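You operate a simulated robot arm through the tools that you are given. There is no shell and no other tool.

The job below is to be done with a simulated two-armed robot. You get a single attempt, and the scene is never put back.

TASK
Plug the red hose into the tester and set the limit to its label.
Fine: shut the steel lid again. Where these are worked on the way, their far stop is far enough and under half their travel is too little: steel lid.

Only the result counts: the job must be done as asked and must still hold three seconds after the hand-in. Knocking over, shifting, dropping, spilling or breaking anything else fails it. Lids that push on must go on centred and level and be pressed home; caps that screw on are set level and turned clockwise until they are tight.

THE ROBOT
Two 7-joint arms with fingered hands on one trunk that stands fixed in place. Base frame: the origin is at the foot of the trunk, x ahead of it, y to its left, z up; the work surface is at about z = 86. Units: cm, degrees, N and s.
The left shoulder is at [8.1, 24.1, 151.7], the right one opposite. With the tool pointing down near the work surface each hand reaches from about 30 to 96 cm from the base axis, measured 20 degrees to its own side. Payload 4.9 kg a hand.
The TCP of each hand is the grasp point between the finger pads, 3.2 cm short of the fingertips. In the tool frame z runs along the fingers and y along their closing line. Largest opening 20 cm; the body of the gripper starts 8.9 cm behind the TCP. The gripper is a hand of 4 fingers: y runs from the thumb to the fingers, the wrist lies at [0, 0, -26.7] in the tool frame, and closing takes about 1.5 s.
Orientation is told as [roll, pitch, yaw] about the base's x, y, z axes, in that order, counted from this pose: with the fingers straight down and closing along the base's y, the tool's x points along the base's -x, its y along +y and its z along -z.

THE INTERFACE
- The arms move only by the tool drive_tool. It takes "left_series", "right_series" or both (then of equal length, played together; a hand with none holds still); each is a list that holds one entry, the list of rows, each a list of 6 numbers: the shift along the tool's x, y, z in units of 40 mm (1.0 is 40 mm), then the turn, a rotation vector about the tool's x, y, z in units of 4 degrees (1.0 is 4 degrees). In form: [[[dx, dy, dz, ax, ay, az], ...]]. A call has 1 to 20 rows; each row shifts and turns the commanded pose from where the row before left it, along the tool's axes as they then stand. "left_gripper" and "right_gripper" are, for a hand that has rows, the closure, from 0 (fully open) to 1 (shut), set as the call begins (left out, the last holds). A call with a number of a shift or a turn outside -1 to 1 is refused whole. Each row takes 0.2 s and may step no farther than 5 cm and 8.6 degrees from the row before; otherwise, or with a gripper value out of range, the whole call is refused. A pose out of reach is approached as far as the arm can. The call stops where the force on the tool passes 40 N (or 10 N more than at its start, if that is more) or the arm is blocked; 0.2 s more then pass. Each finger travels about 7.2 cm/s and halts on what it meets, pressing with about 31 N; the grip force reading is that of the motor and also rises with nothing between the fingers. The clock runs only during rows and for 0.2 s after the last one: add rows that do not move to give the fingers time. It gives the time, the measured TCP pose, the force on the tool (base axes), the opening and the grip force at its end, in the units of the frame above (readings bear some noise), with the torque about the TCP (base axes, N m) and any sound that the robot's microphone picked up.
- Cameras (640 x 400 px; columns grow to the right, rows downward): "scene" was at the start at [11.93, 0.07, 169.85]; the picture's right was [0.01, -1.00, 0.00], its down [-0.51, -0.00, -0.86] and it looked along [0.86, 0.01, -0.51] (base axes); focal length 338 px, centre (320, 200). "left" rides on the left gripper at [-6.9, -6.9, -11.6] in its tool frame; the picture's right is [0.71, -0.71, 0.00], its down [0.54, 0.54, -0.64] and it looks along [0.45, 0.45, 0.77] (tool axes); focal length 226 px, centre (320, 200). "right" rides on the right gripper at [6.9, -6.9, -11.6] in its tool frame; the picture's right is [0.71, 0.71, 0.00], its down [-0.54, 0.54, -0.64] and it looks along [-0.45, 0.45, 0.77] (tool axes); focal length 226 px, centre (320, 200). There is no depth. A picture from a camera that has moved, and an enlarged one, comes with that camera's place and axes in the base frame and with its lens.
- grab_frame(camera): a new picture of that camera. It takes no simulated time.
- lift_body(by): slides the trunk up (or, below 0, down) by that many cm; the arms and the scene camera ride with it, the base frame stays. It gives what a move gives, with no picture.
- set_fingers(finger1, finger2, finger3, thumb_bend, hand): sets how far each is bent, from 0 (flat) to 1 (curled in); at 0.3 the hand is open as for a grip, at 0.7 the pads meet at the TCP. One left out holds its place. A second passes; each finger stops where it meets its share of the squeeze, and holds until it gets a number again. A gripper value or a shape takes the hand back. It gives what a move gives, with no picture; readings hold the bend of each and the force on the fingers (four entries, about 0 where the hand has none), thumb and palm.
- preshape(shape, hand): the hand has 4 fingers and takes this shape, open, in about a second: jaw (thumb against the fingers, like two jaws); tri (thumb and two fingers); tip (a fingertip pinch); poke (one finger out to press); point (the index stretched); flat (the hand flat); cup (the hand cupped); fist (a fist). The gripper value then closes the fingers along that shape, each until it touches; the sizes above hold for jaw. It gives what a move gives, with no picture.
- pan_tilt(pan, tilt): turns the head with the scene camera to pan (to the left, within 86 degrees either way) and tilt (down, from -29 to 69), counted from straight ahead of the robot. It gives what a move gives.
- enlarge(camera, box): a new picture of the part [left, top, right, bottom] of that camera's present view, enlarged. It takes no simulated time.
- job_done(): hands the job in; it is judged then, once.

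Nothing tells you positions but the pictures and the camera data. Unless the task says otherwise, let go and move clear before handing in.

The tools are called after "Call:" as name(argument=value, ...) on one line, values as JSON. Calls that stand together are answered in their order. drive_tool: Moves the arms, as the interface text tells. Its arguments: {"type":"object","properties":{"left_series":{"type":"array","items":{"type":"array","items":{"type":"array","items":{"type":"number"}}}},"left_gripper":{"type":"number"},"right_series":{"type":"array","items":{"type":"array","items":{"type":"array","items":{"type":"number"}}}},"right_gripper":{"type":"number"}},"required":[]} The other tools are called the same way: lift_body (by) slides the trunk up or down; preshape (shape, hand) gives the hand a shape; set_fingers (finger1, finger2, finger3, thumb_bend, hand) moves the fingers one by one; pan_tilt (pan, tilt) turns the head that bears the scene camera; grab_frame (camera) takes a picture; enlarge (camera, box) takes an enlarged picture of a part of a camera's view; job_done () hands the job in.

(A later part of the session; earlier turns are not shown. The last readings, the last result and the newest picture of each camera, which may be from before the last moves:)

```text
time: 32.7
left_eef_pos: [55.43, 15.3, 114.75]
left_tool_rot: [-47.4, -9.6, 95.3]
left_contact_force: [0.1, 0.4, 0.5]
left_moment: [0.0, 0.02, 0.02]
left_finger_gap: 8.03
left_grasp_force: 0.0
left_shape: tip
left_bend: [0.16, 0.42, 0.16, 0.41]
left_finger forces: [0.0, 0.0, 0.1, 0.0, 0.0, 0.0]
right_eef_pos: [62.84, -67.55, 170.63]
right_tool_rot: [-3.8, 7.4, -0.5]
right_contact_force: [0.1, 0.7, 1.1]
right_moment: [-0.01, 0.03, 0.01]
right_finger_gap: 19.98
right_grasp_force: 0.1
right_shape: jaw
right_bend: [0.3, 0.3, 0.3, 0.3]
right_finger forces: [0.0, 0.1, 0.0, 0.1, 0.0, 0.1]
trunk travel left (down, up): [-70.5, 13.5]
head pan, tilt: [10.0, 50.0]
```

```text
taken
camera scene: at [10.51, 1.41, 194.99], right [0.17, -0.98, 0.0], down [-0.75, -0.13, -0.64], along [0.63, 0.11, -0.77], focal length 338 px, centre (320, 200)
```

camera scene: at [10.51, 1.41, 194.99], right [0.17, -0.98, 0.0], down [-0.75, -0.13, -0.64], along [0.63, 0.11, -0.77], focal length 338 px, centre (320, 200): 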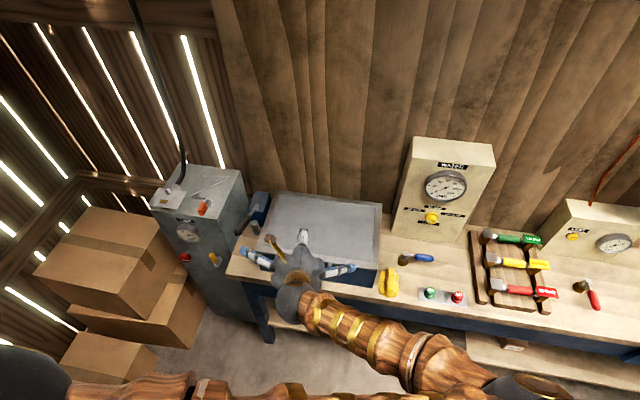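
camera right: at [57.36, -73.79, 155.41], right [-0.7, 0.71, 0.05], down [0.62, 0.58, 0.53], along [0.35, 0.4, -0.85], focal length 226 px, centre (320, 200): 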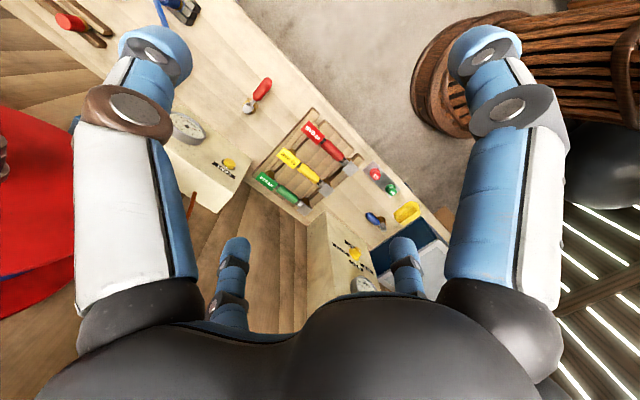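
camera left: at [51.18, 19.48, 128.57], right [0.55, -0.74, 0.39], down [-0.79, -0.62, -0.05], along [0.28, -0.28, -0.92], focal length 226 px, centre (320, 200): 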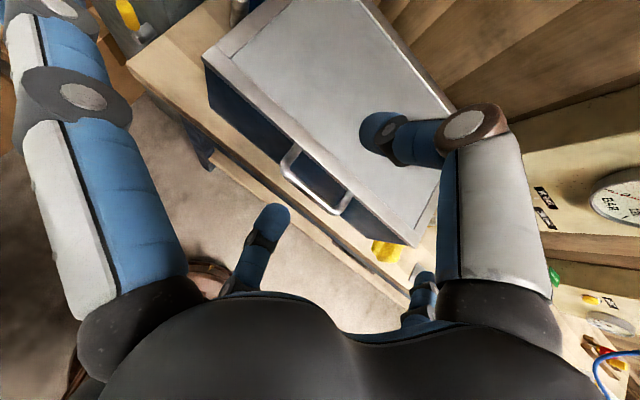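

The hand is in front of the handle but slightly twisted. I'll correct the twist and go to a pre-grasp about 6 cm from the bar at [60.4, 12.5, 99.5].

Call:
drive_tool(left_series=[[[0, 0, 0, 0, 0.85, -0.28], [0, 0, 0, 0, 0.85, -0.28], [0, 0, 0, 0, 0.85, -0.28], [0.233, 0.64, 0.66, 0, 0, 0], [0.233, 0.64, 0.66, 0, 0, 0], [0.233, 0.64, 0.66, 0, 0, 0], [0, 0, 0, 0, 0, 0], [0, 0, 0, 0, 0, 0]]], left_gripper=0.8)

Call:
grab_frame(camera="left")

Call:
enlarge(camera="scene", box=[220, 180, 400, 320])

```text
time: 34.5
left_eef_pos: [55.94, 12.57, 103.72]
left_tool_rot: [-46.8, -0.3, 90.1]
left_contact_force: [0.0, -0.9, 0.9]
left_moment: [-0.01, -0.02, 0.0]
left_finger_gap: 4.0
left_grasp_force: 0.1
left_shape: tip
left_bend: [0.16, 0.54, 0.16, 0.53]
left_finger forces: [0.0, 0.0, 0.0, 0.0, 0.0, 0.0]
right_eef_pos: [62.81, -67.78, 170.51]
right_tool_rot: [-3.8, 7.5, -0.5]
right_contact_force: [0.6, 0.6, 0.1]
right_moment: [0.02, 0.01, 0.01]
right_finger_gap: 20.0
right_grasp_force: 0.1
right_shape: jaw
right_bend: [0.3, 0.3, 0.3, 0.3]
right_finger forces: [0.1, 0.1, 0.1, 0.0, 0.0, 0.0]
trunk travel left (down, up): [-70.5, 13.5]
head pan, tilt: [10.0, 50.0]
```

```text
taken
camera left: at [52.11, 19.36, 116.71], right [0.48, -0.71, 0.51], down [-0.84, -0.54, 0.04], along [0.25, -0.45, -0.86], focal length 226 px, centre (320, 200)
```

left: 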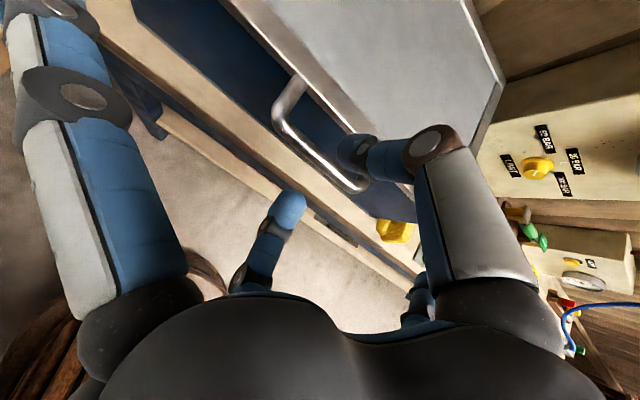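

```text
2.86 times, centred on (310, 250) of scene
camera zoom: at [10.57, 1.29, 194.99], right [0.17, -0.98, 0.0], down [-0.75, -0.13, -0.64], along [0.63, 0.11, -0.77], focal length 964 px, centre (349, 57)
```

zoom: 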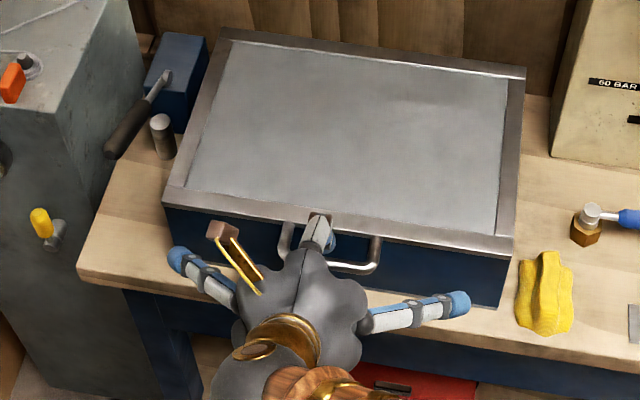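

Well aligned. I'll advance about 4 cm along the tool axis and close the pinch on the bar.

Call:
drive_tool(left_series=[[[0, 0, 0.5, 0, 0, 0], [0, 0, 0.5, 0, 0, 0], [0, 0, 0, 0, 0, 0]]])

Call:
drive_tool(left_series=[[[0, 0, 0, 0, 0, 0], [0, 0, 0, 0, 0, 0], [0, 0, 0, 0, 0, 0], [0, 0, 0, 0, 0, 0], [0, 0, 0, 0, 0, 0]]], left_gripper=1.0)

Call:
grab_frame(camera="left")

Call:
enlarge(camera="scene", box=[220, 180, 400, 320])

```text
time: 35.3
left_eef_pos: [58.84, 12.69, 100.91]
left_tool_rot: [-46.9, -0.3, 90.1]
left_contact_force: [0.6, 0.2, -0.1]
left_moment: [-0.01, -0.01, 0.0]
left_finger_gap: 4.0
left_grasp_force: 0.0
left_shape: tip
left_bend: [0.16, 0.54, 0.16, 0.53]
left_finger forces: [0.0, 0.0, 0.0, 0.1, 0.1, 0.0]
right_eef_pos: [62.73, -67.74, 170.65]
right_tool_rot: [-3.8, 7.6, -0.4]
right_contact_force: [0.2, 0.5, -0.2]
right_moment: [0.01, -0.01, 0.05]
right_finger_gap: 20.02
right_grasp_force: 0.0
right_shape: jaw
right_bend: [0.3, 0.3, 0.3, 0.3]
right_finger forces: [0.0, 0.1, 0.0, 0.0, 0.0, 0.0]
trunk travel left (down, up): [-70.5, 13.5]
head pan, tilt: [10.0, 50.0]
```

```text
time: 36.5
left_eef_pos: [58.81, 12.71, 100.99]
left_tool_rot: [-46.9, -0.4, 90.1]
left_contact_force: [5.2, 0.9, 0.3]
left_moment: [0.0, -0.07, -0.03]
left_finger_gap: 0.69
left_grasp_force: 31.4
left_shape: tip
left_bend: [0.29, 0.72, 0.29, 0.68]
left_finger forces: [0.0, 24.5, 0.0, 0.0, 26.4, 0.0]
right_eef_pos: [62.84, -67.59, 170.67]
right_tool_rot: [-3.8, 7.6, -0.4]
right_contact_force: [-0.6, 0.5, 0.5]
right_moment: [0.01, 0.0, 0.0]
right_finger_gap: 19.98
right_grasp_force: 0.0
right_shape: jaw
right_bend: [0.3, 0.3, 0.3, 0.3]
right_finger forces: [0.0, 0.0, 0.0, 0.0, 0.0, 0.1]
trunk travel left (down, up): [-70.5, 13.5]
head pan, tilt: [10.0, 50.0]
```

```text
taken
camera left: at [55.06, 19.41, 113.95], right [0.48, -0.71, 0.51], down [-0.84, -0.54, 0.04], along [0.25, -0.45, -0.86], focal length 226 px, centre (320, 200)
```

left: 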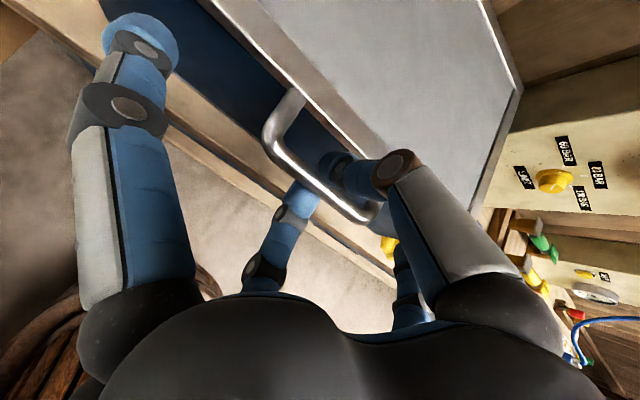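

```text
2.86 times, centred on (310, 250) of scene
camera zoom: at [10.6, 1.32, 194.99], right [0.17, -0.98, 0.0], down [-0.75, -0.13, -0.64], along [0.63, 0.11, -0.77], focal length 964 px, centre (349, 57)
```

zoom: 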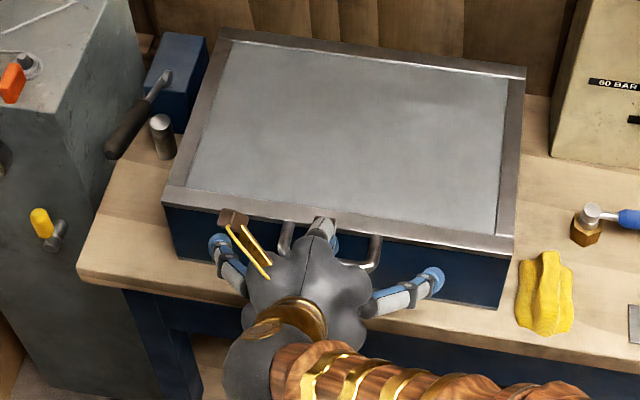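

The bar is pinched. I'll lift it along the first 10° of the lid's arc and check the result.

Call:
drive_tool(left_series=[[[0, -0.49, -0.421, 0, 0, 0], [0, -0.526, -0.376, 0, 0, 0], [0, 0, 0, 0, 0, 0]]])

Call:
grab_frame(camera="left")

Call:
enlarge(camera="scene", box=[220, 180, 400, 320])

```text
time: 37.3
left_eef_pos: [59.38, 12.67, 106.12]
left_tool_rot: [-46.8, -0.3, 90.1]
left_contact_force: [4.7, 1.4, -1.9]
left_moment: [-0.01, -0.02, 0.02]
left_finger_gap: 0.68
left_grasp_force: 31.2
left_shape: tip
left_bend: [0.29, 0.73, 0.29, 0.67]
left_finger forces: [0.0, 24.7, 0.1, 0.0, 28.8, 0.0]
right_eef_pos: [62.76, -67.78, 170.58]
right_tool_rot: [-3.8, 7.6, -0.6]
right_contact_force: [0.3, -0.2, -0.1]
right_moment: [0.01, 0.0, 0.03]
right_finger_gap: 19.98
right_grasp_force: 0.0
right_shape: jaw
right_bend: [0.3, 0.3, 0.3, 0.3]
right_finger forces: [0.0, 0.0, 0.0, 0.0, 0.0, 0.0]
trunk travel left (down, up): [-70.5, 13.5]
head pan, tilt: [10.0, 50.0]
```

```text
taken
camera left: at [55.56, 19.39, 119.09], right [0.49, -0.71, 0.51], down [-0.84, -0.54, 0.04], along [0.25, -0.45, -0.86], focal length 226 px, centre (320, 200)
```

left: 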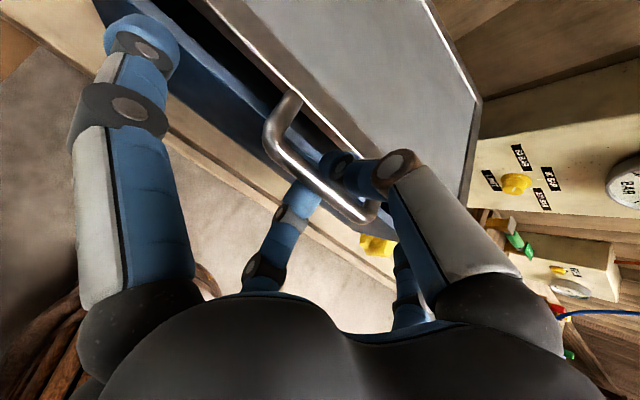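

```text
2.86 times, centred on (310, 250) of scene
camera zoom: at [10.64, 1.37, 194.98], right [0.17, -0.98, 0.0], down [-0.76, -0.13, -0.64], along [0.63, 0.11, -0.77], focal length 964 px, centre (349, 57)
```

zoom: 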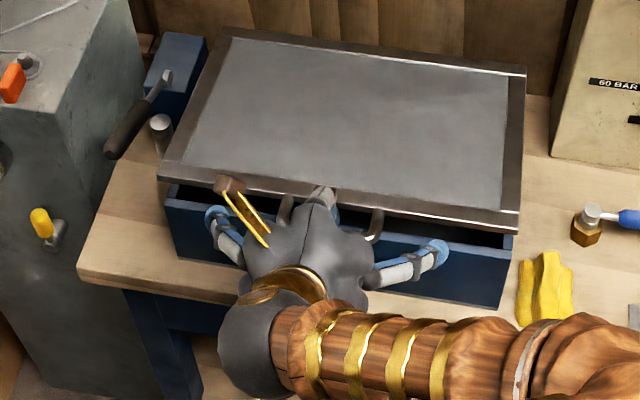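

The lid opens with little force, so I'll continue along the arc to about 50°.

Call:
drive_tool(left_series=[[[0, -0.556, -0.329, 0, 0, 0], [0, -0.581, -0.28, 0, 0, 0], [0, -0.605, -0.228, 0, 0, 0], [0, -0.623, -0.173, 0, 0, 0], [0, -0.634, -0.121, 0, 0, 0], [0, -0.644, -0.062, 0, 0, 0], [0, -0.644, -0.008, 0, 0, 0], [0, -0.642, 0.049, 0, 0, 0], [0, 0, 0, 0, 0, 0]]])

Call:
grab_frame(camera="left")

Call:
grab_frame(camera="scene")

```text
time: 39.3
left_eef_pos: [69.59, 12.63, 123.59]
left_tool_rot: [-46.8, -0.3, 90.1]
left_contact_force: [3.7, 2.9, -6.2]
left_moment: [-0.01, 0.21, 0.12]
left_finger_gap: 0.77
left_grasp_force: 31.3
left_shape: tip
left_bend: [0.29, 0.75, 0.29, 0.67]
left_finger forces: [0.0, 28.9, 0.0, 0.0, 35.7, 0.0]
right_eef_pos: [62.76, -67.63, 170.53]
right_tool_rot: [-3.8, 7.6, -0.5]
right_contact_force: [0.0, -0.2, 0.4]
right_moment: [0.01, -0.01, 0.01]
right_finger_gap: 19.97
right_grasp_force: 0.0
right_shape: jaw
right_bend: [0.3, 0.3, 0.3, 0.3]
right_finger forces: [0.0, 0.1, 0.0, 0.0, 0.0, 0.0]
trunk travel left (down, up): [-70.5, 13.5]
head pan, tilt: [10.0, 50.0]
```

```text
taken
camera left: at [65.74, 19.36, 136.59], right [0.49, -0.71, 0.51], down [-0.84, -0.54, 0.04], along [0.25, -0.45, -0.86], focal length 226 px, centre (320, 200)
```

left: 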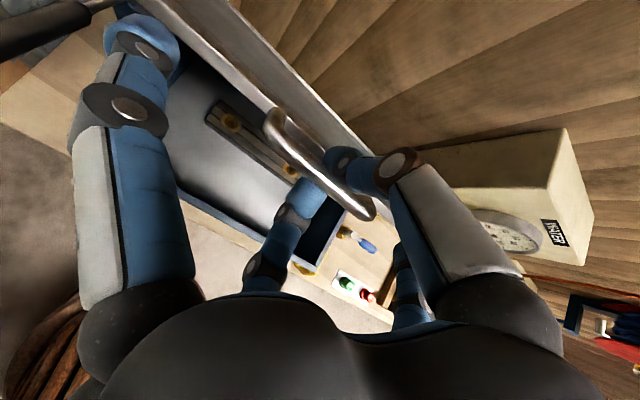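

```text
taken
camera scene: at [10.64, 1.4, 194.98], right [0.17, -0.98, 0.0], down [-0.76, -0.13, -0.64], along [0.63, 0.11, -0.77], focal length 338 px, centre (320, 200)
```

scene: 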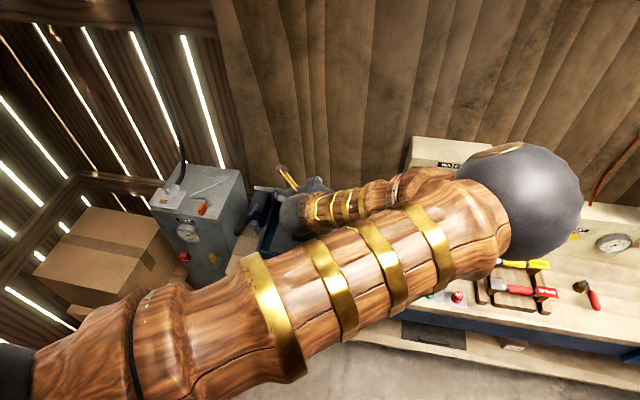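

Inside I can see a manifold block with brass sockets. Continuing to about 75°.

Call:
drive_tool(left_series=[[[0, -0.639, 0.104, 0, 0, 0], [0, -0.625, 0.162, 0, 0, 0], [0, -0.61, 0.213, 0, 0, 0], [0, -0.588, 0.269, 0, 0, 0], [0, -0.563, 0.316, 0, 0, 0], [0, 0, 0, 0, 0, 0]]])

Call:
grab_frame(camera="left")

Call:
grab_frame(camera="right")

```text
time: 40.7
left_eef_pos: [80.92, 12.71, 129.52]
left_tool_rot: [-46.8, -0.3, 90.1]
left_contact_force: [2.4, 3.4, -8.3]
left_moment: [-0.01, 0.35, 0.07]
left_finger_gap: 0.86
left_grasp_force: 30.9
left_shape: tip
left_bend: [0.29, 0.77, 0.29, 0.66]
left_finger forces: [0.1, 33.9, 0.0, 0.0, 39.5, 0.0]
right_eef_pos: [62.85, -67.56, 170.69]
right_tool_rot: [-3.8, 7.6, -0.6]
right_contact_force: [-0.1, -0.6, -0.1]
right_moment: [0.01, 0.0, -0.05]
right_finger_gap: 19.98
right_grasp_force: 0.2
right_shape: jaw
right_bend: [0.3, 0.3, 0.3, 0.3]
right_finger forces: [0.0, 0.0, 0.1, 0.1, 0.1, 0.0]
trunk travel left (down, up): [-70.5, 13.5]
head pan, tilt: [10.0, 50.0]
```

```text
taken
camera left: at [77.18, 19.37, 142.5], right [0.49, -0.71, 0.51], down [-0.84, -0.54, 0.04], along [0.25, -0.45, -0.86], focal length 226 px, centre (320, 200)
```

left: 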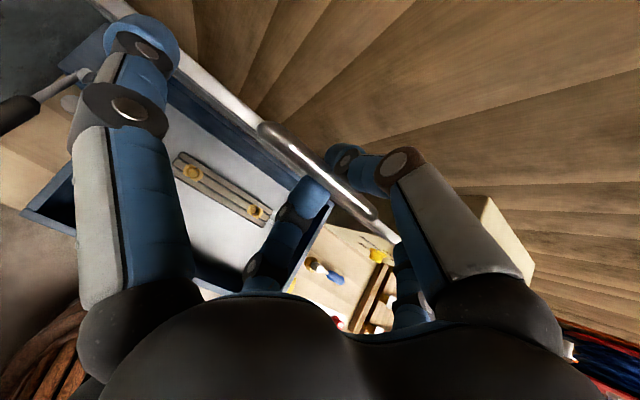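

```text
taken
camera right: at [57.58, -73.71, 183.36], right [-0.7, 0.71, 0.05], down [0.62, 0.58, 0.53], along [0.35, 0.4, -0.85], focal length 226 px, centre (320, 200)
```

right: 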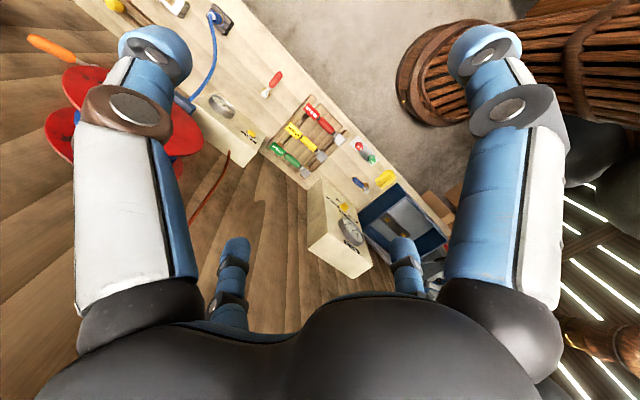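

Continuing the lid toward its stop.

Call:
drive_tool(left_series=[[[0, -0.533, 0.364, 0, 0, 0], [0, -0.5, 0.409, 0, 0, 0], [0, -0.461, 0.452, 0, 0, 0], [0, 0, 0, 0, 0, 0]]])

Call:
drive_tool(left_series=[[[0, -0.421, 0.49, 0, 0, 0], [0, -0.378, 0.525, 0, 0, 0], [0, 0, 0, 0, 0, 0]]])

Call:
grab_frame(camera="left")

Call:
grab_frame(camera="scene")

```text
time: 41.7
left_eef_pos: [88.46, 12.6, 130.54]
left_tool_rot: [-46.9, -0.3, 90.1]
left_contact_force: [0.3, 3.2, -7.2]
left_moment: [-0.03, 0.37, 0.04]
left_finger_gap: 0.93
left_grasp_force: 30.7
left_shape: tip
left_bend: [0.29, 0.78, 0.29, 0.66]
left_finger forces: [0.0, 37.7, 0.1, 0.0, 41.6, 0.0]
right_eef_pos: [62.77, -67.49, 170.57]
right_tool_rot: [-3.9, 7.5, -0.5]
right_contact_force: [-0.2, 0.1, 0.5]
right_moment: [0.03, 0.0, -0.01]
right_finger_gap: 20.0
right_grasp_force: 0.0
right_shape: jaw
right_bend: [0.3, 0.3, 0.3, 0.3]
right_finger forces: [0.0, 0.1, 0.0, 0.1, 0.0, 0.0]
trunk travel left (down, up): [-70.5, 13.5]
head pan, tilt: [10.0, 50.0]
```

```text
time: 42.5
left_eef_pos: [93.6, 12.58, 129.99]
left_tool_rot: [-46.9, -0.2, 90.2]
left_contact_force: [0.4, 4.8, -4.2]
left_moment: [-0.02, 0.28, 0.11]
left_finger_gap: 0.99
left_grasp_force: 31.0
left_shape: tip
left_bend: [0.29, 0.78, 0.29, 0.65]
left_finger forces: [0.1, 39.7, 0.1, 0.0, 43.2, 0.1]
right_eef_pos: [62.56, -67.79, 170.52]
right_tool_rot: [-3.8, 7.5, -0.5]
right_contact_force: [-0.2, -0.4, 0.4]
right_moment: [0.02, 0.01, -0.02]
right_finger_gap: 19.98
right_grasp_force: 0.0
right_shape: jaw
right_bend: [0.3, 0.3, 0.3, 0.3]
right_finger forces: [0.0, 0.1, 0.0, 0.0, 0.1, 0.0]
trunk travel left (down, up): [-70.5, 13.5]
head pan, tilt: [10.0, 50.0]
```

```text
taken
camera left: at [89.76, 19.35, 143.11], right [0.49, -0.71, 0.51], down [-0.84, -0.54, 0.04], along [0.25, -0.45, -0.86], focal length 226 px, centre (320, 200)
```

left: 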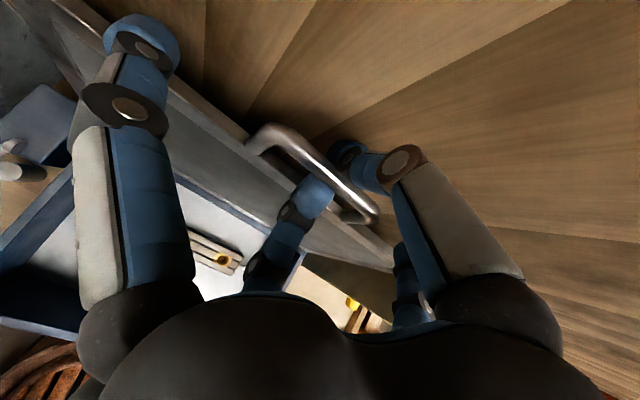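

```text
taken
camera scene: at [10.44, 1.34, 194.99], right [0.17, -0.98, 0.0], down [-0.75, -0.13, -0.64], along [0.63, 0.11, -0.77], focal length 338 px, centre (320, 200)
```

scene: 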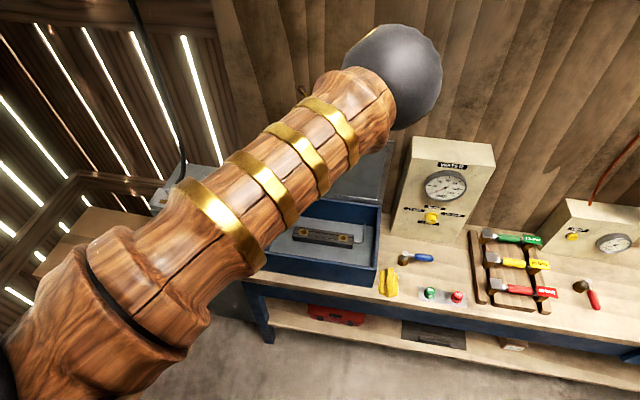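

The lid is near 100°. I'll continue gently until it reaches the stop.

Call:
drive_tool(left_series=[[[0, -0.165, 0.278, 0, 0, 0], [0, -0.165, 0.278, 0, 0, 0], [0, 0, 0, 0, 0, 0]]])

Call:
drive_tool(left_series=[[[0, -0.139, 0.291, 0, 0, 0], [0, -0.139, 0.291, 0, 0, 0], [0, 0, 0, 0, 0, 0]]])

Call:
grab_frame(camera="left")

```text
time: 43.2
left_eef_pos: [95.46, 12.51, 129.75]
left_tool_rot: [-46.7, -0.3, 90.1]
left_contact_force: [-28.4, 1.7, 5.3]
left_moment: [0.01, 0.16, 0.03]
left_finger_gap: 0.9
left_grasp_force: 31.0
left_shape: tip
left_bend: [0.29, 0.76, 0.29, 0.69]
left_finger forces: [0.1, 3.5, 0.1, 0.1, 0.0, 0.0]
right_eef_pos: [61.9, -67.87, 170.96]
right_tool_rot: [-3.8, 7.1, -0.4]
right_contact_force: [-0.6, -0.2, 0.2]
right_moment: [0.03, -0.02, 0.02]
right_finger_gap: 19.99
right_grasp_force: 0.0
right_shape: jaw
right_bend: [0.3, 0.3, 0.3, 0.3]
right_finger forces: [0.0, 0.1, 0.1, 0.0, 0.1, 0.1]
trunk travel left (down, up): [-70.5, 13.5]
head pan, tilt: [10.0, 50.0]
stopped in row 3 (left hand): the force on the tool passed its limit at 44 N (the readings are from after the stop); the commanded pose is now the measured one
```

```text
time: 43.5
left_eef_pos: [95.44, 12.44, 129.68]
left_tool_rot: [-46.8, -0.3, 90.1]
left_contact_force: [-34.8, -1.7, 17.7]
left_moment: [-0.02, 0.15, 0.02]
left_finger_gap: 0.89
left_grasp_force: 31.4
left_shape: tip
left_bend: [0.29, 0.76, 0.29, 0.69]
left_finger forces: [0.1, 7.0, 0.0, 0.0, 0.0, 0.0]
right_eef_pos: [61.88, -67.64, 171.01]
right_tool_rot: [-3.7, 7.3, -0.4]
right_contact_force: [0.1, -0.4, 0.2]
right_moment: [0.01, 0.04, -0.01]
right_finger_gap: 20.0
right_grasp_force: 0.1
right_shape: jaw
right_bend: [0.3, 0.3, 0.3, 0.3]
right_finger forces: [0.0, 0.0, 0.0, 0.1, 0.0, 0.0]
trunk travel left (down, up): [-70.5, 13.5]
head pan, tilt: [10.0, 50.0]
stopped in row 1 (left hand): the force on the tool passed its limit at 54 N (the readings are from after the stop); the commanded pose is now the measured one
```

```text
taken
camera left: at [91.59, 19.18, 142.7], right [0.48, -0.71, 0.51], down [-0.84, -0.54, 0.04], along [0.25, -0.45, -0.86], focal length 226 px, centre (320, 200)
```

left: 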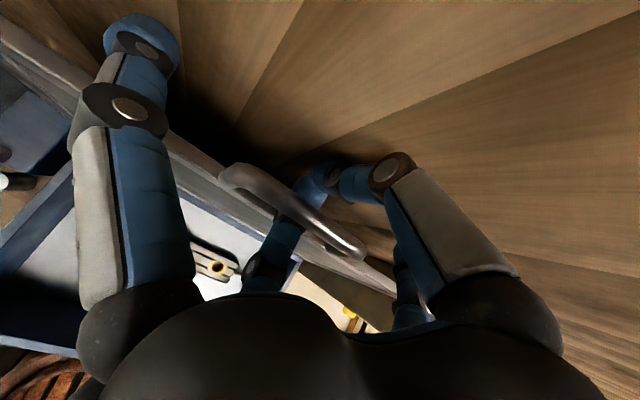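

The lid is at its stop, at roughly 100°, and the bar slid deeper between the fingers. I'll ease off, open the pinch and withdraw up and back.

Call:
drive_tool(left_series=[[[0, 0, -0.1, 0, 0, 0], [0, 0, 0, 0, 0, 0], [0, 0, 0, 0, 0, 0], [0, 0, 0, 0, 0, 0], [0, 0, 0, 0, 0, 0]]], left_gripper=0.72)

Call:
grab_frame(camera="left")

```text
time: 44.0
left_eef_pos: [94.7, 12.42, 129.91]
left_tool_rot: [-46.7, -0.5, 90.1]
left_contact_force: [-20.6, 0.7, 15.3]
left_moment: [0.04, -0.07, -0.04]
left_finger_gap: 4.31
left_grasp_force: 0.0
left_shape: tip
left_bend: [0.16, 0.85, 0.16, 0.55]
left_finger forces: [0.0, 23.5, 0.0, 0.0, 22.5, 0.0]
right_eef_pos: [61.51, -67.73, 171.14]
right_tool_rot: [-3.8, 7.1, -0.5]
right_contact_force: [-1.1, 0.8, -0.5]
right_moment: [-0.01, -0.09, -0.05]
right_finger_gap: 19.98
right_grasp_force: 0.0
right_shape: jaw
right_bend: [0.3, 0.3, 0.3, 0.3]
right_finger forces: [0.0, 0.0, 0.0, 0.1, 0.0, 0.0]
trunk travel left (down, up): [-70.5, 13.5]
head pan, tilt: [10.0, 50.0]
stopped in row 2 (left hand): the force on the tool passed its limit at 53 N (the readings are from after the stop); the commanded pose is now the measured one
```

```text
taken
camera left: at [90.9, 19.14, 142.95], right [0.49, -0.71, 0.51], down [-0.84, -0.54, 0.04], along [0.25, -0.45, -0.86], focal length 226 px, centre (320, 200)
```

left: 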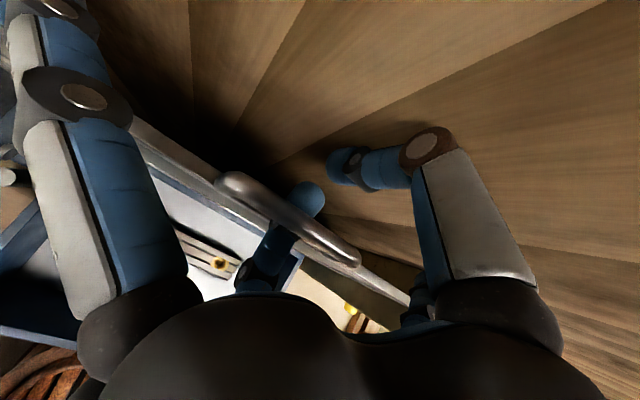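

The thumb is pressing the back wall and finger 2 is still hooked under the bar. I'll retreat in small steps along the tool axis so the finger slides out.

Call:
drive_tool(left_series=[[[0, 0, -0.2, 0, 0, 0], [0, 0, -0.2, 0, 0, 0], [0, 0, 0, 0, 0, 0]]])

Call:
grab_frame(camera="left")

```text
time: 44.8
left_eef_pos: [94.06, 12.42, 130.58]
left_tool_rot: [-46.4, -0.4, 90.0]
left_contact_force: [-8.5, 0.0, 15.4]
left_moment: [0.04, 0.46, -0.03]
left_finger_gap: 4.86
left_grasp_force: 0.1
left_shape: tip
left_bend: [0.16, 0.84, 0.16, 0.52]
left_finger forces: [0.0, 17.9, 0.0, 0.1, 9.3, 0.1]
right_eef_pos: [62.29, -67.66, 170.86]
right_tool_rot: [-3.8, 7.4, -0.4]
right_contact_force: [-0.1, -0.3, 0.3]
right_moment: [-0.06, -0.03, 0.0]
right_finger_gap: 20.0
right_grasp_force: 0.2
right_shape: jaw
right_bend: [0.3, 0.3, 0.3, 0.3]
right_finger forces: [0.0, 0.0, 0.1, 0.0, 0.1, 0.1]
trunk travel left (down, up): [-70.5, 13.5]
head pan, tilt: [10.0, 50.0]
```

```text
taken
camera left: at [90.39, 19.17, 143.59], right [0.49, -0.71, 0.51], down [-0.84, -0.54, 0.05], along [0.24, -0.45, -0.86], focal length 226 px, centre (320, 200)
```

left: 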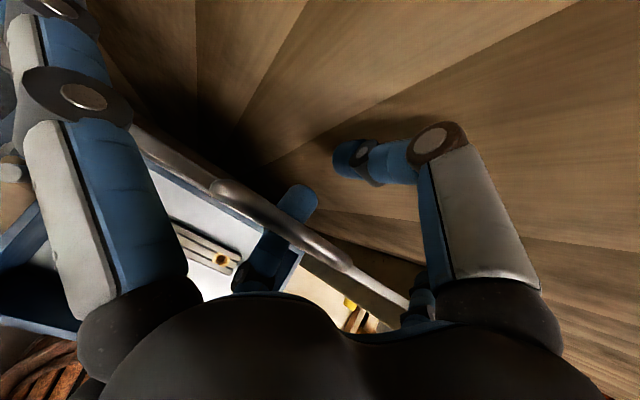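

Finger 2 passes under the bar from the front, so pulling straight back along -x should slide it out. I'll try 2 cm.

Call:
drive_tool(left_series=[[[0, 0.17, -0.18, 0, 0, 0], [0, 0.17, -0.18, 0, 0, 0], [0, 0, 0, 0, 0, 0]]])

Call:
grab_frame(camera="left")

```text
time: 45.6
left_eef_pos: [92.28, 12.37, 130.4]
left_tool_rot: [-46.4, -0.3, 90.0]
left_contact_force: [-0.6, 0.6, 20.5]
left_moment: [0.01, 0.59, -0.03]
left_finger_gap: 5.07
left_grasp_force: 0.0
left_shape: tip
left_bend: [0.16, 0.84, 0.16, 0.48]
left_finger forces: [0.0, 20.3, 0.1, 0.1, 0.1, 0.0]
right_eef_pos: [62.48, -67.67, 170.8]
right_tool_rot: [-3.8, 7.4, -0.3]
right_contact_force: [0.0, 0.4, 0.2]
right_moment: [0.01, -0.04, 0.01]
right_finger_gap: 20.0
right_grasp_force: 0.0
right_shape: jaw
right_bend: [0.3, 0.3, 0.3, 0.3]
right_finger forces: [0.0, 0.1, 0.0, 0.1, 0.0, 0.0]
trunk travel left (down, up): [-70.5, 13.5]
head pan, tilt: [10.0, 50.0]
```

```text
taken
camera left: at [88.53, 19.18, 143.53], right [0.49, -0.71, 0.51], down [-0.84, -0.54, 0.05], along [0.24, -0.45, -0.86], focal length 226 px, centre (320, 200)
```

left: 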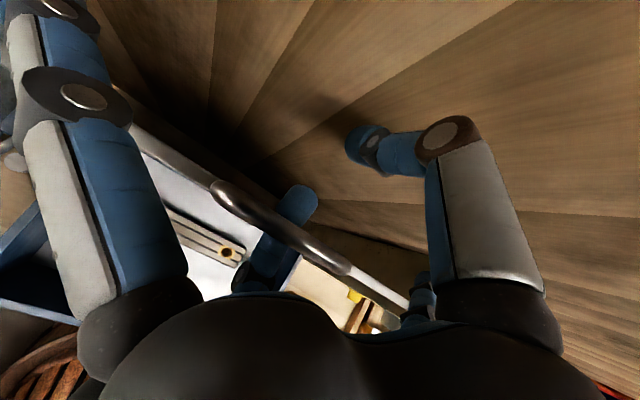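

Finger 2 presses down on the lid edge as it tries to open. I'll raise the hand slightly so it can straighten.

Call:
drive_tool(left_series=[[[0, -0.18, -0.17, 0, 0, 0], [0, -0.18, -0.17, 0, 0, 0], [0, 0, 0, 0, 0, 0]]])

Call:
grab_frame(camera="left")

```text
time: 46.4
left_eef_pos: [92.41, 12.38, 132.11]
left_tool_rot: [-46.1, -0.4, 90.0]
left_contact_force: [-0.5, 0.0, 0.0]
left_moment: [-0.04, 0.0, 0.01]
left_finger_gap: 5.57
left_grasp_force: 0.0
left_shape: tip
left_bend: [0.16, 0.49, 0.16, 0.48]
left_finger forces: [0.0, 0.0, 0.0, 0.1, 0.0, 0.1]
right_eef_pos: [62.82, -67.7, 170.61]
right_tool_rot: [-3.8, 7.5, -0.5]
right_contact_force: [0.1, 0.0, 0.4]
right_moment: [-0.02, 0.01, 0.02]
right_finger_gap: 19.98
right_grasp_force: 0.0
right_shape: jaw
right_bend: [0.3, 0.3, 0.3, 0.3]
right_finger forces: [0.0, 0.0, 0.0, 0.0, 0.0, 0.1]
trunk travel left (down, up): [-70.5, 13.5]
head pan, tilt: [10.0, 50.0]
```

```text
taken
camera left: at [88.74, 19.16, 145.2], right [0.49, -0.71, 0.5], down [-0.84, -0.54, 0.05], along [0.24, -0.45, -0.86], focal length 226 px, centre (320, 200)
```

left: 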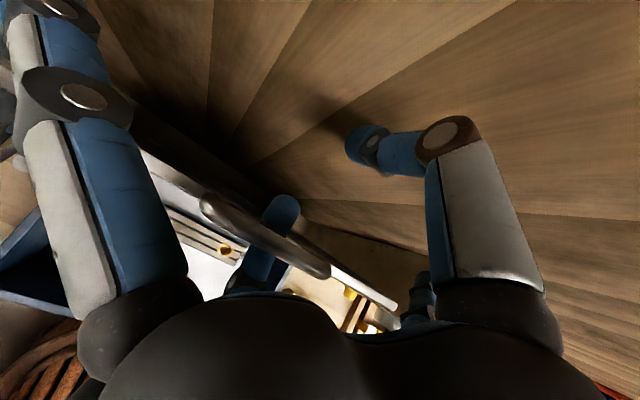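

All forces are zero and finger 2 is free, above the bar. I'll move up and back, clear of the lid.

Call:
drive_tool(left_series=[[[0, -0.36, -0.34, 0, 0, 0], [0, -0.5, -0.5, 0, 0, 0], [0, -0.5, -0.5, 0, 0, 0], [0, 0, -1, 0, 0, 0], [0, 0, -1, 0, 0, 0], [0, 0, -1, 0, 0, 0], [0, 0, 0, 0, 0, 0]]])

Call:
grab_frame(camera="left")

Call:
grab_frame(camera="scene")

```text
time: 47.0
left_eef_pos: [92.46, 12.47, 134.98]
left_tool_rot: [-45.1, -0.7, 90.0]
left_contact_force: [4.8, -0.2, -31.2]
left_moment: [-0.01, -1.57, 0.01]
left_finger_gap: 6.29
left_grasp_force: 0.1
left_shape: tip
left_bend: [0.16, 0.42, 0.16, 0.48]
left_finger forces: [0.1, 28.0, 0.1, 0.0, 0.0, 0.0]
right_eef_pos: [63.62, -67.59, 170.29]
right_tool_rot: [-3.8, 7.8, -0.3]
right_contact_force: [0.3, 1.3, -0.6]
right_moment: [-0.01, 0.03, 0.01]
right_finger_gap: 20.0
right_grasp_force: 0.0
right_shape: jaw
right_bend: [0.3, 0.3, 0.3, 0.3]
right_finger forces: [0.0, 0.0, 0.0, 0.1, 0.0, 0.1]
trunk travel left (down, up): [-70.5, 13.5]
head pan, tilt: [10.0, 50.0]
stopped in row 3 (left hand): the force on the tool passed its limit at 50 N (the readings are from after the stop); the commanded pose is now the measured one
```

```text
taken
camera left: at [89.08, 19.14, 148.08], right [0.5, -0.71, 0.49], down [-0.84, -0.54, 0.07], along [0.22, -0.45, -0.87], focal length 226 px, centre (320, 200)
```

left: 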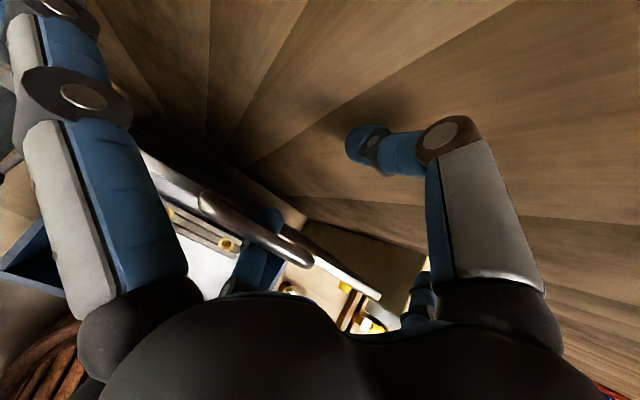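

```text
taken
camera scene: at [11.42, 1.46, 194.89], right [0.17, -0.98, 0.0], down [-0.76, -0.13, -0.64], along [0.63, 0.11, -0.77], focal length 338 px, centre (320, 200)
```

scene: 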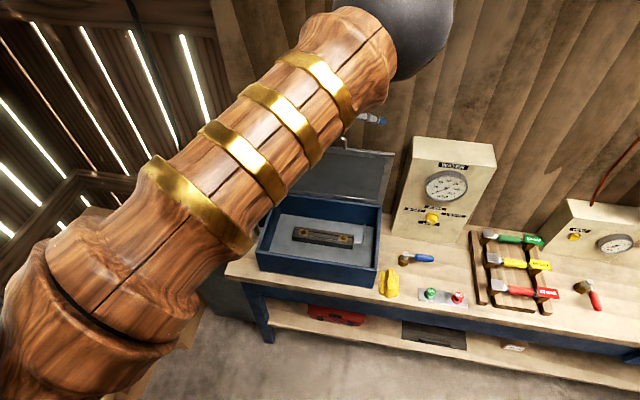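

The bar is still over finger 2. I'll lower back to the force-free height and inspect closely.

Call:
drive_tool(left_series=[[[0, 0.26, 0.25, 0, 0, 0], [0, 0.26, 0.25, 0, 0, 0], [0, 0, 0, 0, 0, 0]]])

Call:
enlarge(camera="left", box=[190, 130, 410, 310])

Call:
pan_tilt(pan=-25, tilt=40)

Call:
grab_frame(camera="scene")

```text
time: 47.8
left_eef_pos: [92.11, 12.42, 133.02]
left_tool_rot: [-45.7, -0.5, 90.0]
left_contact_force: [0.3, 0.2, -0.7]
left_moment: [0.0, -0.01, 0.05]
left_finger_gap: 5.57
left_grasp_force: 0.0
left_shape: tip
left_bend: [0.16, 0.49, 0.16, 0.48]
left_finger forces: [0.0, 0.0, 0.0, 0.1, 0.0, 0.0]
right_eef_pos: [63.0, -67.62, 170.5]
right_tool_rot: [-3.8, 7.6, -0.4]
right_contact_force: [-0.4, 0.8, 0.2]
right_moment: [0.03, 0.03, 0.01]
right_finger_gap: 19.99
right_grasp_force: 0.0
right_shape: jaw
right_bend: [0.3, 0.3, 0.3, 0.3]
right_finger forces: [0.0, 0.1, 0.0, 0.1, 0.0, 0.1]
trunk travel left (down, up): [-70.5, 13.5]
head pan, tilt: [10.0, 50.0]
```

```text
2.22 times, centred on (300, 220) of left
camera zoom: at [88.64, 19.11, 146.13], right [0.49, -0.71, 0.5], down [-0.84, -0.54, 0.06], along [0.23, -0.45, -0.86], focal length 502 px, centre (364, 156)
```

zoom: 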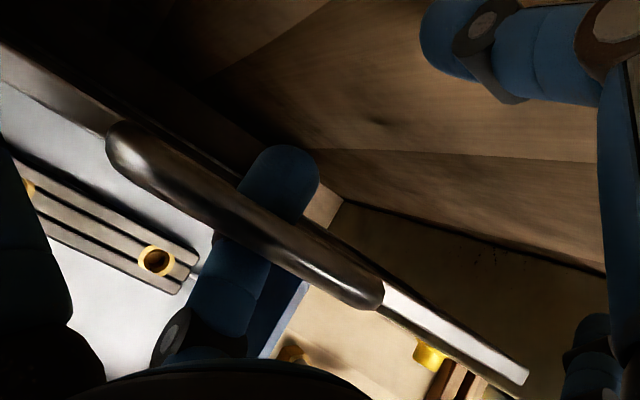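

```text
time: 48.8
left_eef_pos: [92.03, 12.32, 132.98]
left_tool_rot: [-45.6, -0.4, 90.0]
left_contact_force: [0.7, -0.2, 0.5]
left_moment: [-0.02, 0.02, 0.0]
left_finger_gap: 5.6
left_grasp_force: 0.1
left_shape: tip
left_bend: [0.16, 0.49, 0.16, 0.48]
left_finger forces: [0.1, 0.1, 0.1, 0.0, 0.0, 0.0]
right_eef_pos: [62.8, -67.65, 170.56]
right_tool_rot: [-3.8, 7.5, -0.4]
right_contact_force: [-0.2, -0.5, 0.0]
right_moment: [0.01, 0.02, 0.02]
right_finger_gap: 19.99
right_grasp_force: 0.2
right_shape: jaw
right_bend: [0.3, 0.3, 0.3, 0.3]
right_finger forces: [0.0, 0.1, 0.1, 0.0, 0.1, 0.0]
trunk travel left (down, up): [-70.5, 13.5]
head pan, tilt: [-25.0, 40.0]
```

```text
taken
camera scene: at [10.59, -3.6, 196.41], right [-0.42, -0.91, 0.0], down [-0.58, 0.27, -0.77], along [0.69, -0.32, -0.64], focal length 338 px, centre (320, 200)
```

scene: 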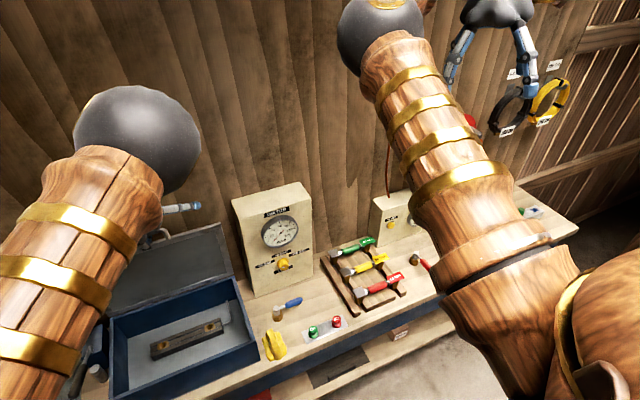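

Finger 2's last segment lies horizontally under the bar, so I'll pull straight back along -x by 4 cm.

Call:
drive_tool(left_series=[[[0, 0.175, -0.178, 0, 0, 0], [0, 0.175, -0.178, 0, 0, 0], [0, 0.175, -0.178, 0, 0, 0], [0, 0.175, -0.178, 0, 0, 0], [0, 0, 0, 0, 0, 0]]])

Call:
enlarge(camera="left", box=[190, 130, 410, 310])

```text
time: 50.0
left_eef_pos: [88.12, 12.42, 132.92]
left_tool_rot: [-45.5, -0.5, 90.0]
left_contact_force: [-0.3, 0.0, -0.1]
left_moment: [-0.05, 0.02, 0.02]
left_finger_gap: 5.59
left_grasp_force: 0.0
left_shape: tip
left_bend: [0.16, 0.49, 0.16, 0.48]
left_finger forces: [0.1, 0.0, 0.0, 0.0, 0.0, 0.1]
right_eef_pos: [62.82, -67.81, 170.57]
right_tool_rot: [-3.7, 7.5, -0.3]
right_contact_force: [-0.4, 0.0, 0.5]
right_moment: [-0.03, 0.02, 0.0]
right_finger_gap: 20.0
right_grasp_force: 0.0
right_shape: jaw
right_bend: [0.3, 0.3, 0.3, 0.3]
right_finger forces: [0.0, 0.0, 0.1, 0.0, 0.0, 0.0]
trunk travel left (down, up): [-70.5, 13.5]
head pan, tilt: [-25.0, 40.0]
```

```text
2.22 times, centred on (300, 220) of left
camera zoom: at [84.49, 19.05, 146.07], right [0.49, -0.71, 0.5], down [-0.84, -0.54, 0.06], along [0.23, -0.45, -0.86], focal length 502 px, centre (364, 156)
```

zoom: 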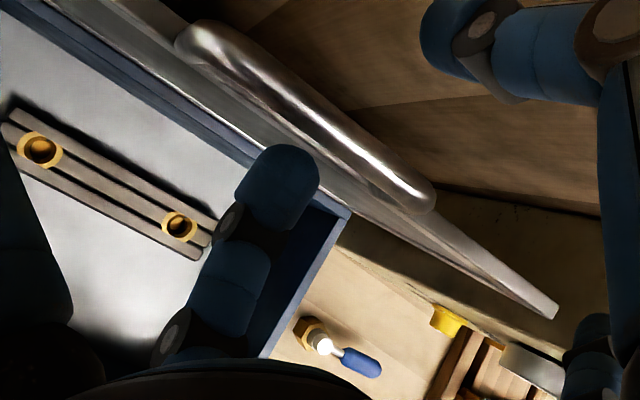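

The finger is out and the lid stands near vertical. For safety I'll push it back onto its stop with the fingertips against its underside.

Call:
drive_tool(left_series=[[[0, 0.7, -0.71, 0, 0, 0], [0, 0.35, -0.36, 0, 0, 0], [0, 0.71, 0.7, 0, 0, 0], [0, 0.71, 0.7, 0, 0, 0], [0, 0.71, 0.7, 0, 0, 0], [0, 0.53, 0.52, 0, 0, 0], [0, 0, 0, 0, 0, 0]]])

Call:
drive_tool(left_series=[[[0, -0.175, 0.178, 0, 0, 0], [0, -0.175, 0.178, 0, 0, 0], [0, -0.175, 0.178, 0, 0, 0], [0, -0.175, 0.178, 0, 0, 0], [0, -0.175, 0.178, 0, 0, 0], [0, -0.175, 0.178, 0, 0, 0], [0, 0, 0, 0, 0, 0]]])

Call:
grab_frame(camera="left")

```text
time: 51.6
left_eef_pos: [82.06, 12.63, 118.05]
left_tool_rot: [-45.5, -0.5, 90.0]
left_contact_force: [-0.1, 0.4, 0.7]
left_moment: [0.01, -0.01, -0.01]
left_finger_gap: 5.61
left_grasp_force: 0.0
left_shape: tip
left_bend: [0.16, 0.49, 0.16, 0.48]
left_finger forces: [0.1, 0.0, 0.1, 0.0, 0.0, 0.1]
right_eef_pos: [62.9, -67.6, 170.58]
right_tool_rot: [-3.8, 7.7, -0.4]
right_contact_force: [0.7, 0.1, 0.0]
right_moment: [0.02, -0.04, -0.01]
right_finger_gap: 20.01
right_grasp_force: 0.1
right_shape: jaw
right_bend: [0.3, 0.3, 0.3, 0.3]
right_finger forces: [0.0, 0.0, 0.0, 0.0, 0.0, 0.0]
trunk travel left (down, up): [-70.5, 13.5]
head pan, tilt: [-25.0, 40.0]
```

```text
time: 53.2
left_eef_pos: [88.08, 12.58, 118.08]
left_tool_rot: [-45.6, -0.5, 90.1]
left_contact_force: [-0.7, 0.4, -0.5]
left_moment: [0.02, 0.02, 0.01]
left_finger_gap: 5.59
left_grasp_force: 0.1
left_shape: tip
left_bend: [0.16, 0.49, 0.16, 0.48]
left_finger forces: [0.1, 0.0, 0.0, 0.0, 0.8, 0.0]
right_eef_pos: [62.78, -67.68, 170.53]
right_tool_rot: [-3.8, 7.6, -0.4]
right_contact_force: [-0.4, -0.3, 0.3]
right_moment: [0.04, 0.0, -0.02]
right_finger_gap: 19.98
right_grasp_force: 0.0
right_shape: jaw
right_bend: [0.3, 0.3, 0.3, 0.3]
right_finger forces: [0.0, 0.1, 0.0, 0.0, 0.1, 0.0]
trunk travel left (down, up): [-70.5, 13.5]
head pan, tilt: [-25.0, 40.0]
```

```text
taken
camera left: at [84.55, 19.23, 131.19], right [0.49, -0.71, 0.5], down [-0.84, -0.54, 0.06], along [0.23, -0.45, -0.86], focal length 226 px, centre (320, 200)
```

left: 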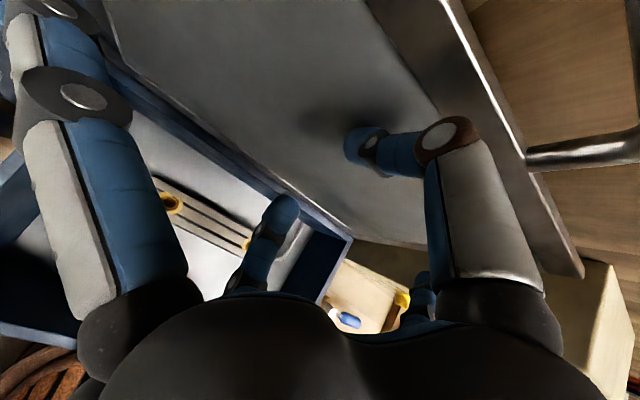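

The thumb just touches the lid (0.8 N). I'll keep pushing until the stop is felt.

Call:
drive_tool(left_series=[[[0, -0.175, 0.178, 0, 0, 0], [0, -0.175, 0.178, 0, 0, 0], [0, 0, 0, 0, 0, 0]]])

Call:
drive_tool(left_series=[[[0, -0.0875, 0.089, 0, 0, 0], [0, -0.0875, 0.089, 0, 0, 0], [0, 0, 0, 0, 0, 0]]])

```text
time: 54.0
left_eef_pos: [90.08, 12.62, 118.13]
left_tool_rot: [-45.7, -0.6, 90.1]
left_contact_force: [-4.7, 0.5, 0.3]
left_moment: [0.01, -0.06, -0.04]
left_finger_gap: 5.57
left_grasp_force: 0.0
left_shape: tip
left_bend: [0.16, 0.49, 0.16, 0.49]
left_finger forces: [0.0, 0.0, 0.1, 0.0, 4.8, 0.0]
right_eef_pos: [62.61, -67.71, 170.59]
right_tool_rot: [-3.8, 7.6, -0.4]
right_contact_force: [0.0, 0.3, 0.5]
right_moment: [0.01, -0.01, -0.01]
right_finger_gap: 19.97
right_grasp_force: 0.0
right_shape: jaw
right_bend: [0.3, 0.3, 0.3, 0.3]
right_finger forces: [0.1, 0.1, 0.0, 0.0, 0.0, 0.0]
trunk travel left (down, up): [-70.5, 13.5]
head pan, tilt: [-25.0, 40.0]
```

```text
time: 54.8
left_eef_pos: [90.81, 12.6, 118.33]
left_tool_rot: [-45.7, -0.6, 90.1]
left_contact_force: [-15.4, 2.1, 8.4]
left_moment: [0.0, -0.36, 0.01]
left_finger_gap: 5.56
left_grasp_force: 0.0
left_shape: tip
left_bend: [0.16, 0.49, 0.16, 0.51]
left_finger forces: [0.0, 0.0, 0.1, 0.0, 16.3, 0.0]
right_eef_pos: [62.5, -67.51, 170.73]
right_tool_rot: [-3.8, 7.4, -0.4]
right_contact_force: [0.2, -0.9, 0.1]
right_moment: [-0.04, 0.03, -0.02]
right_finger_gap: 19.98
right_grasp_force: 0.1
right_shape: jaw
right_bend: [0.3, 0.3, 0.3, 0.3]
right_finger forces: [0.1, 0.1, 0.0, 0.0, 0.0, 0.1]
trunk travel left (down, up): [-70.5, 13.5]
head pan, tilt: [-25.0, 40.0]
```

The lid is on its stop. I'll withdraw the left hand up, back and out to the left.

Call:
drive_tool(left_series=[[[0, 0.35, -0.7, 0, 0, 0], [0, 0, -1, 0, 0, 0], [0, 0, -1, 0, 0, 0], [0, 0, -1, 0, 0, 0], [0, 0, -1, 0, 0, 0], [-0.8, 0, -0.8, 0, 0, 0], [-0.8, 0, -0.8, 0, 0, 0], [-1, 0, 0, 0, 0, 0], [-1, 0, 0, 0, 0, 0], [-1, 0, 0, 0, 0, 0], [-1, 0, 0, 0, 0, 0], [-1, 0, 0, 0, 0, 0], [-1, 0, 0, 0, 0, 0], [-1, 0, 0, 0, 0, 0], [0, 0, 0, 0, 0, 0]]])

Call:
pan_tilt(pan=0, tilt=45)

Call:
grab_frame(camera="scene")

```text
time: 58.0
left_eef_pos: [71.97, 46.95, 135.06]
left_tool_rot: [-45.6, -0.5, 90.0]
left_contact_force: [0.0, 0.0, -0.9]
left_moment: [-0.01, 0.0, -0.03]
left_finger_gap: 5.6
left_grasp_force: 0.1
left_shape: tip
left_bend: [0.16, 0.49, 0.16, 0.48]
left_finger forces: [0.1, 0.0, 0.0, 0.0, 0.0, 0.1]
right_eef_pos: [62.85, -67.69, 170.53]
right_tool_rot: [-3.8, 7.5, -0.4]
right_contact_force: [0.0, -0.6, -0.6]
right_moment: [0.01, -0.03, 0.0]
right_finger_gap: 20.0
right_grasp_force: 0.0
right_shape: jaw
right_bend: [0.3, 0.3, 0.3, 0.3]
right_finger forces: [0.0, 0.0, 0.0, 0.1, 0.0, 0.0]
trunk travel left (down, up): [-70.5, 13.5]
head pan, tilt: [-25.0, 40.0]
```

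```text
time: 58.9
left_eef_pos: [72.1, 46.7, 135.11]
left_tool_rot: [-45.6, -0.5, 90.0]
left_contact_force: [0.9, -0.3, -0.8]
left_moment: [0.0, -0.01, -0.01]
left_finger_gap: 5.6
left_grasp_force: 0.0
left_shape: tip
left_bend: [0.16, 0.49, 0.16, 0.48]
left_finger forces: [0.1, 0.1, 0.0, 0.1, 0.0, 0.1]
right_eef_pos: [62.82, -67.85, 170.55]
right_tool_rot: [-3.9, 7.5, -0.3]
right_contact_force: [-0.4, 0.6, -0.1]
right_moment: [-0.01, 0.03, 0.04]
right_finger_gap: 19.98
right_grasp_force: 0.0
right_shape: jaw
right_bend: [0.3, 0.3, 0.3, 0.3]
right_finger forces: [0.0, 0.0, 0.1, 0.1, 0.0, 0.1]
trunk travel left (down, up): [-70.5, 13.5]
head pan, tilt: [0.0, 45.0]
```

```text
taken
camera scene: at [11.04, -0.1, 195.68], right [0.0, -1.0, 0.0], down [-0.71, 0.0, -0.71], along [0.71, 0.0, -0.71], focal length 338 px, centre (320, 200)
```

scene: 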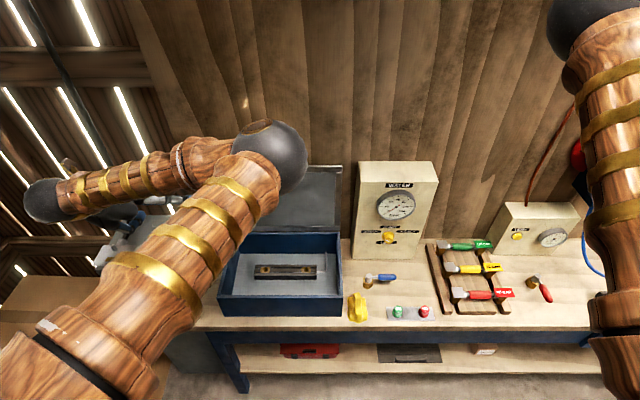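

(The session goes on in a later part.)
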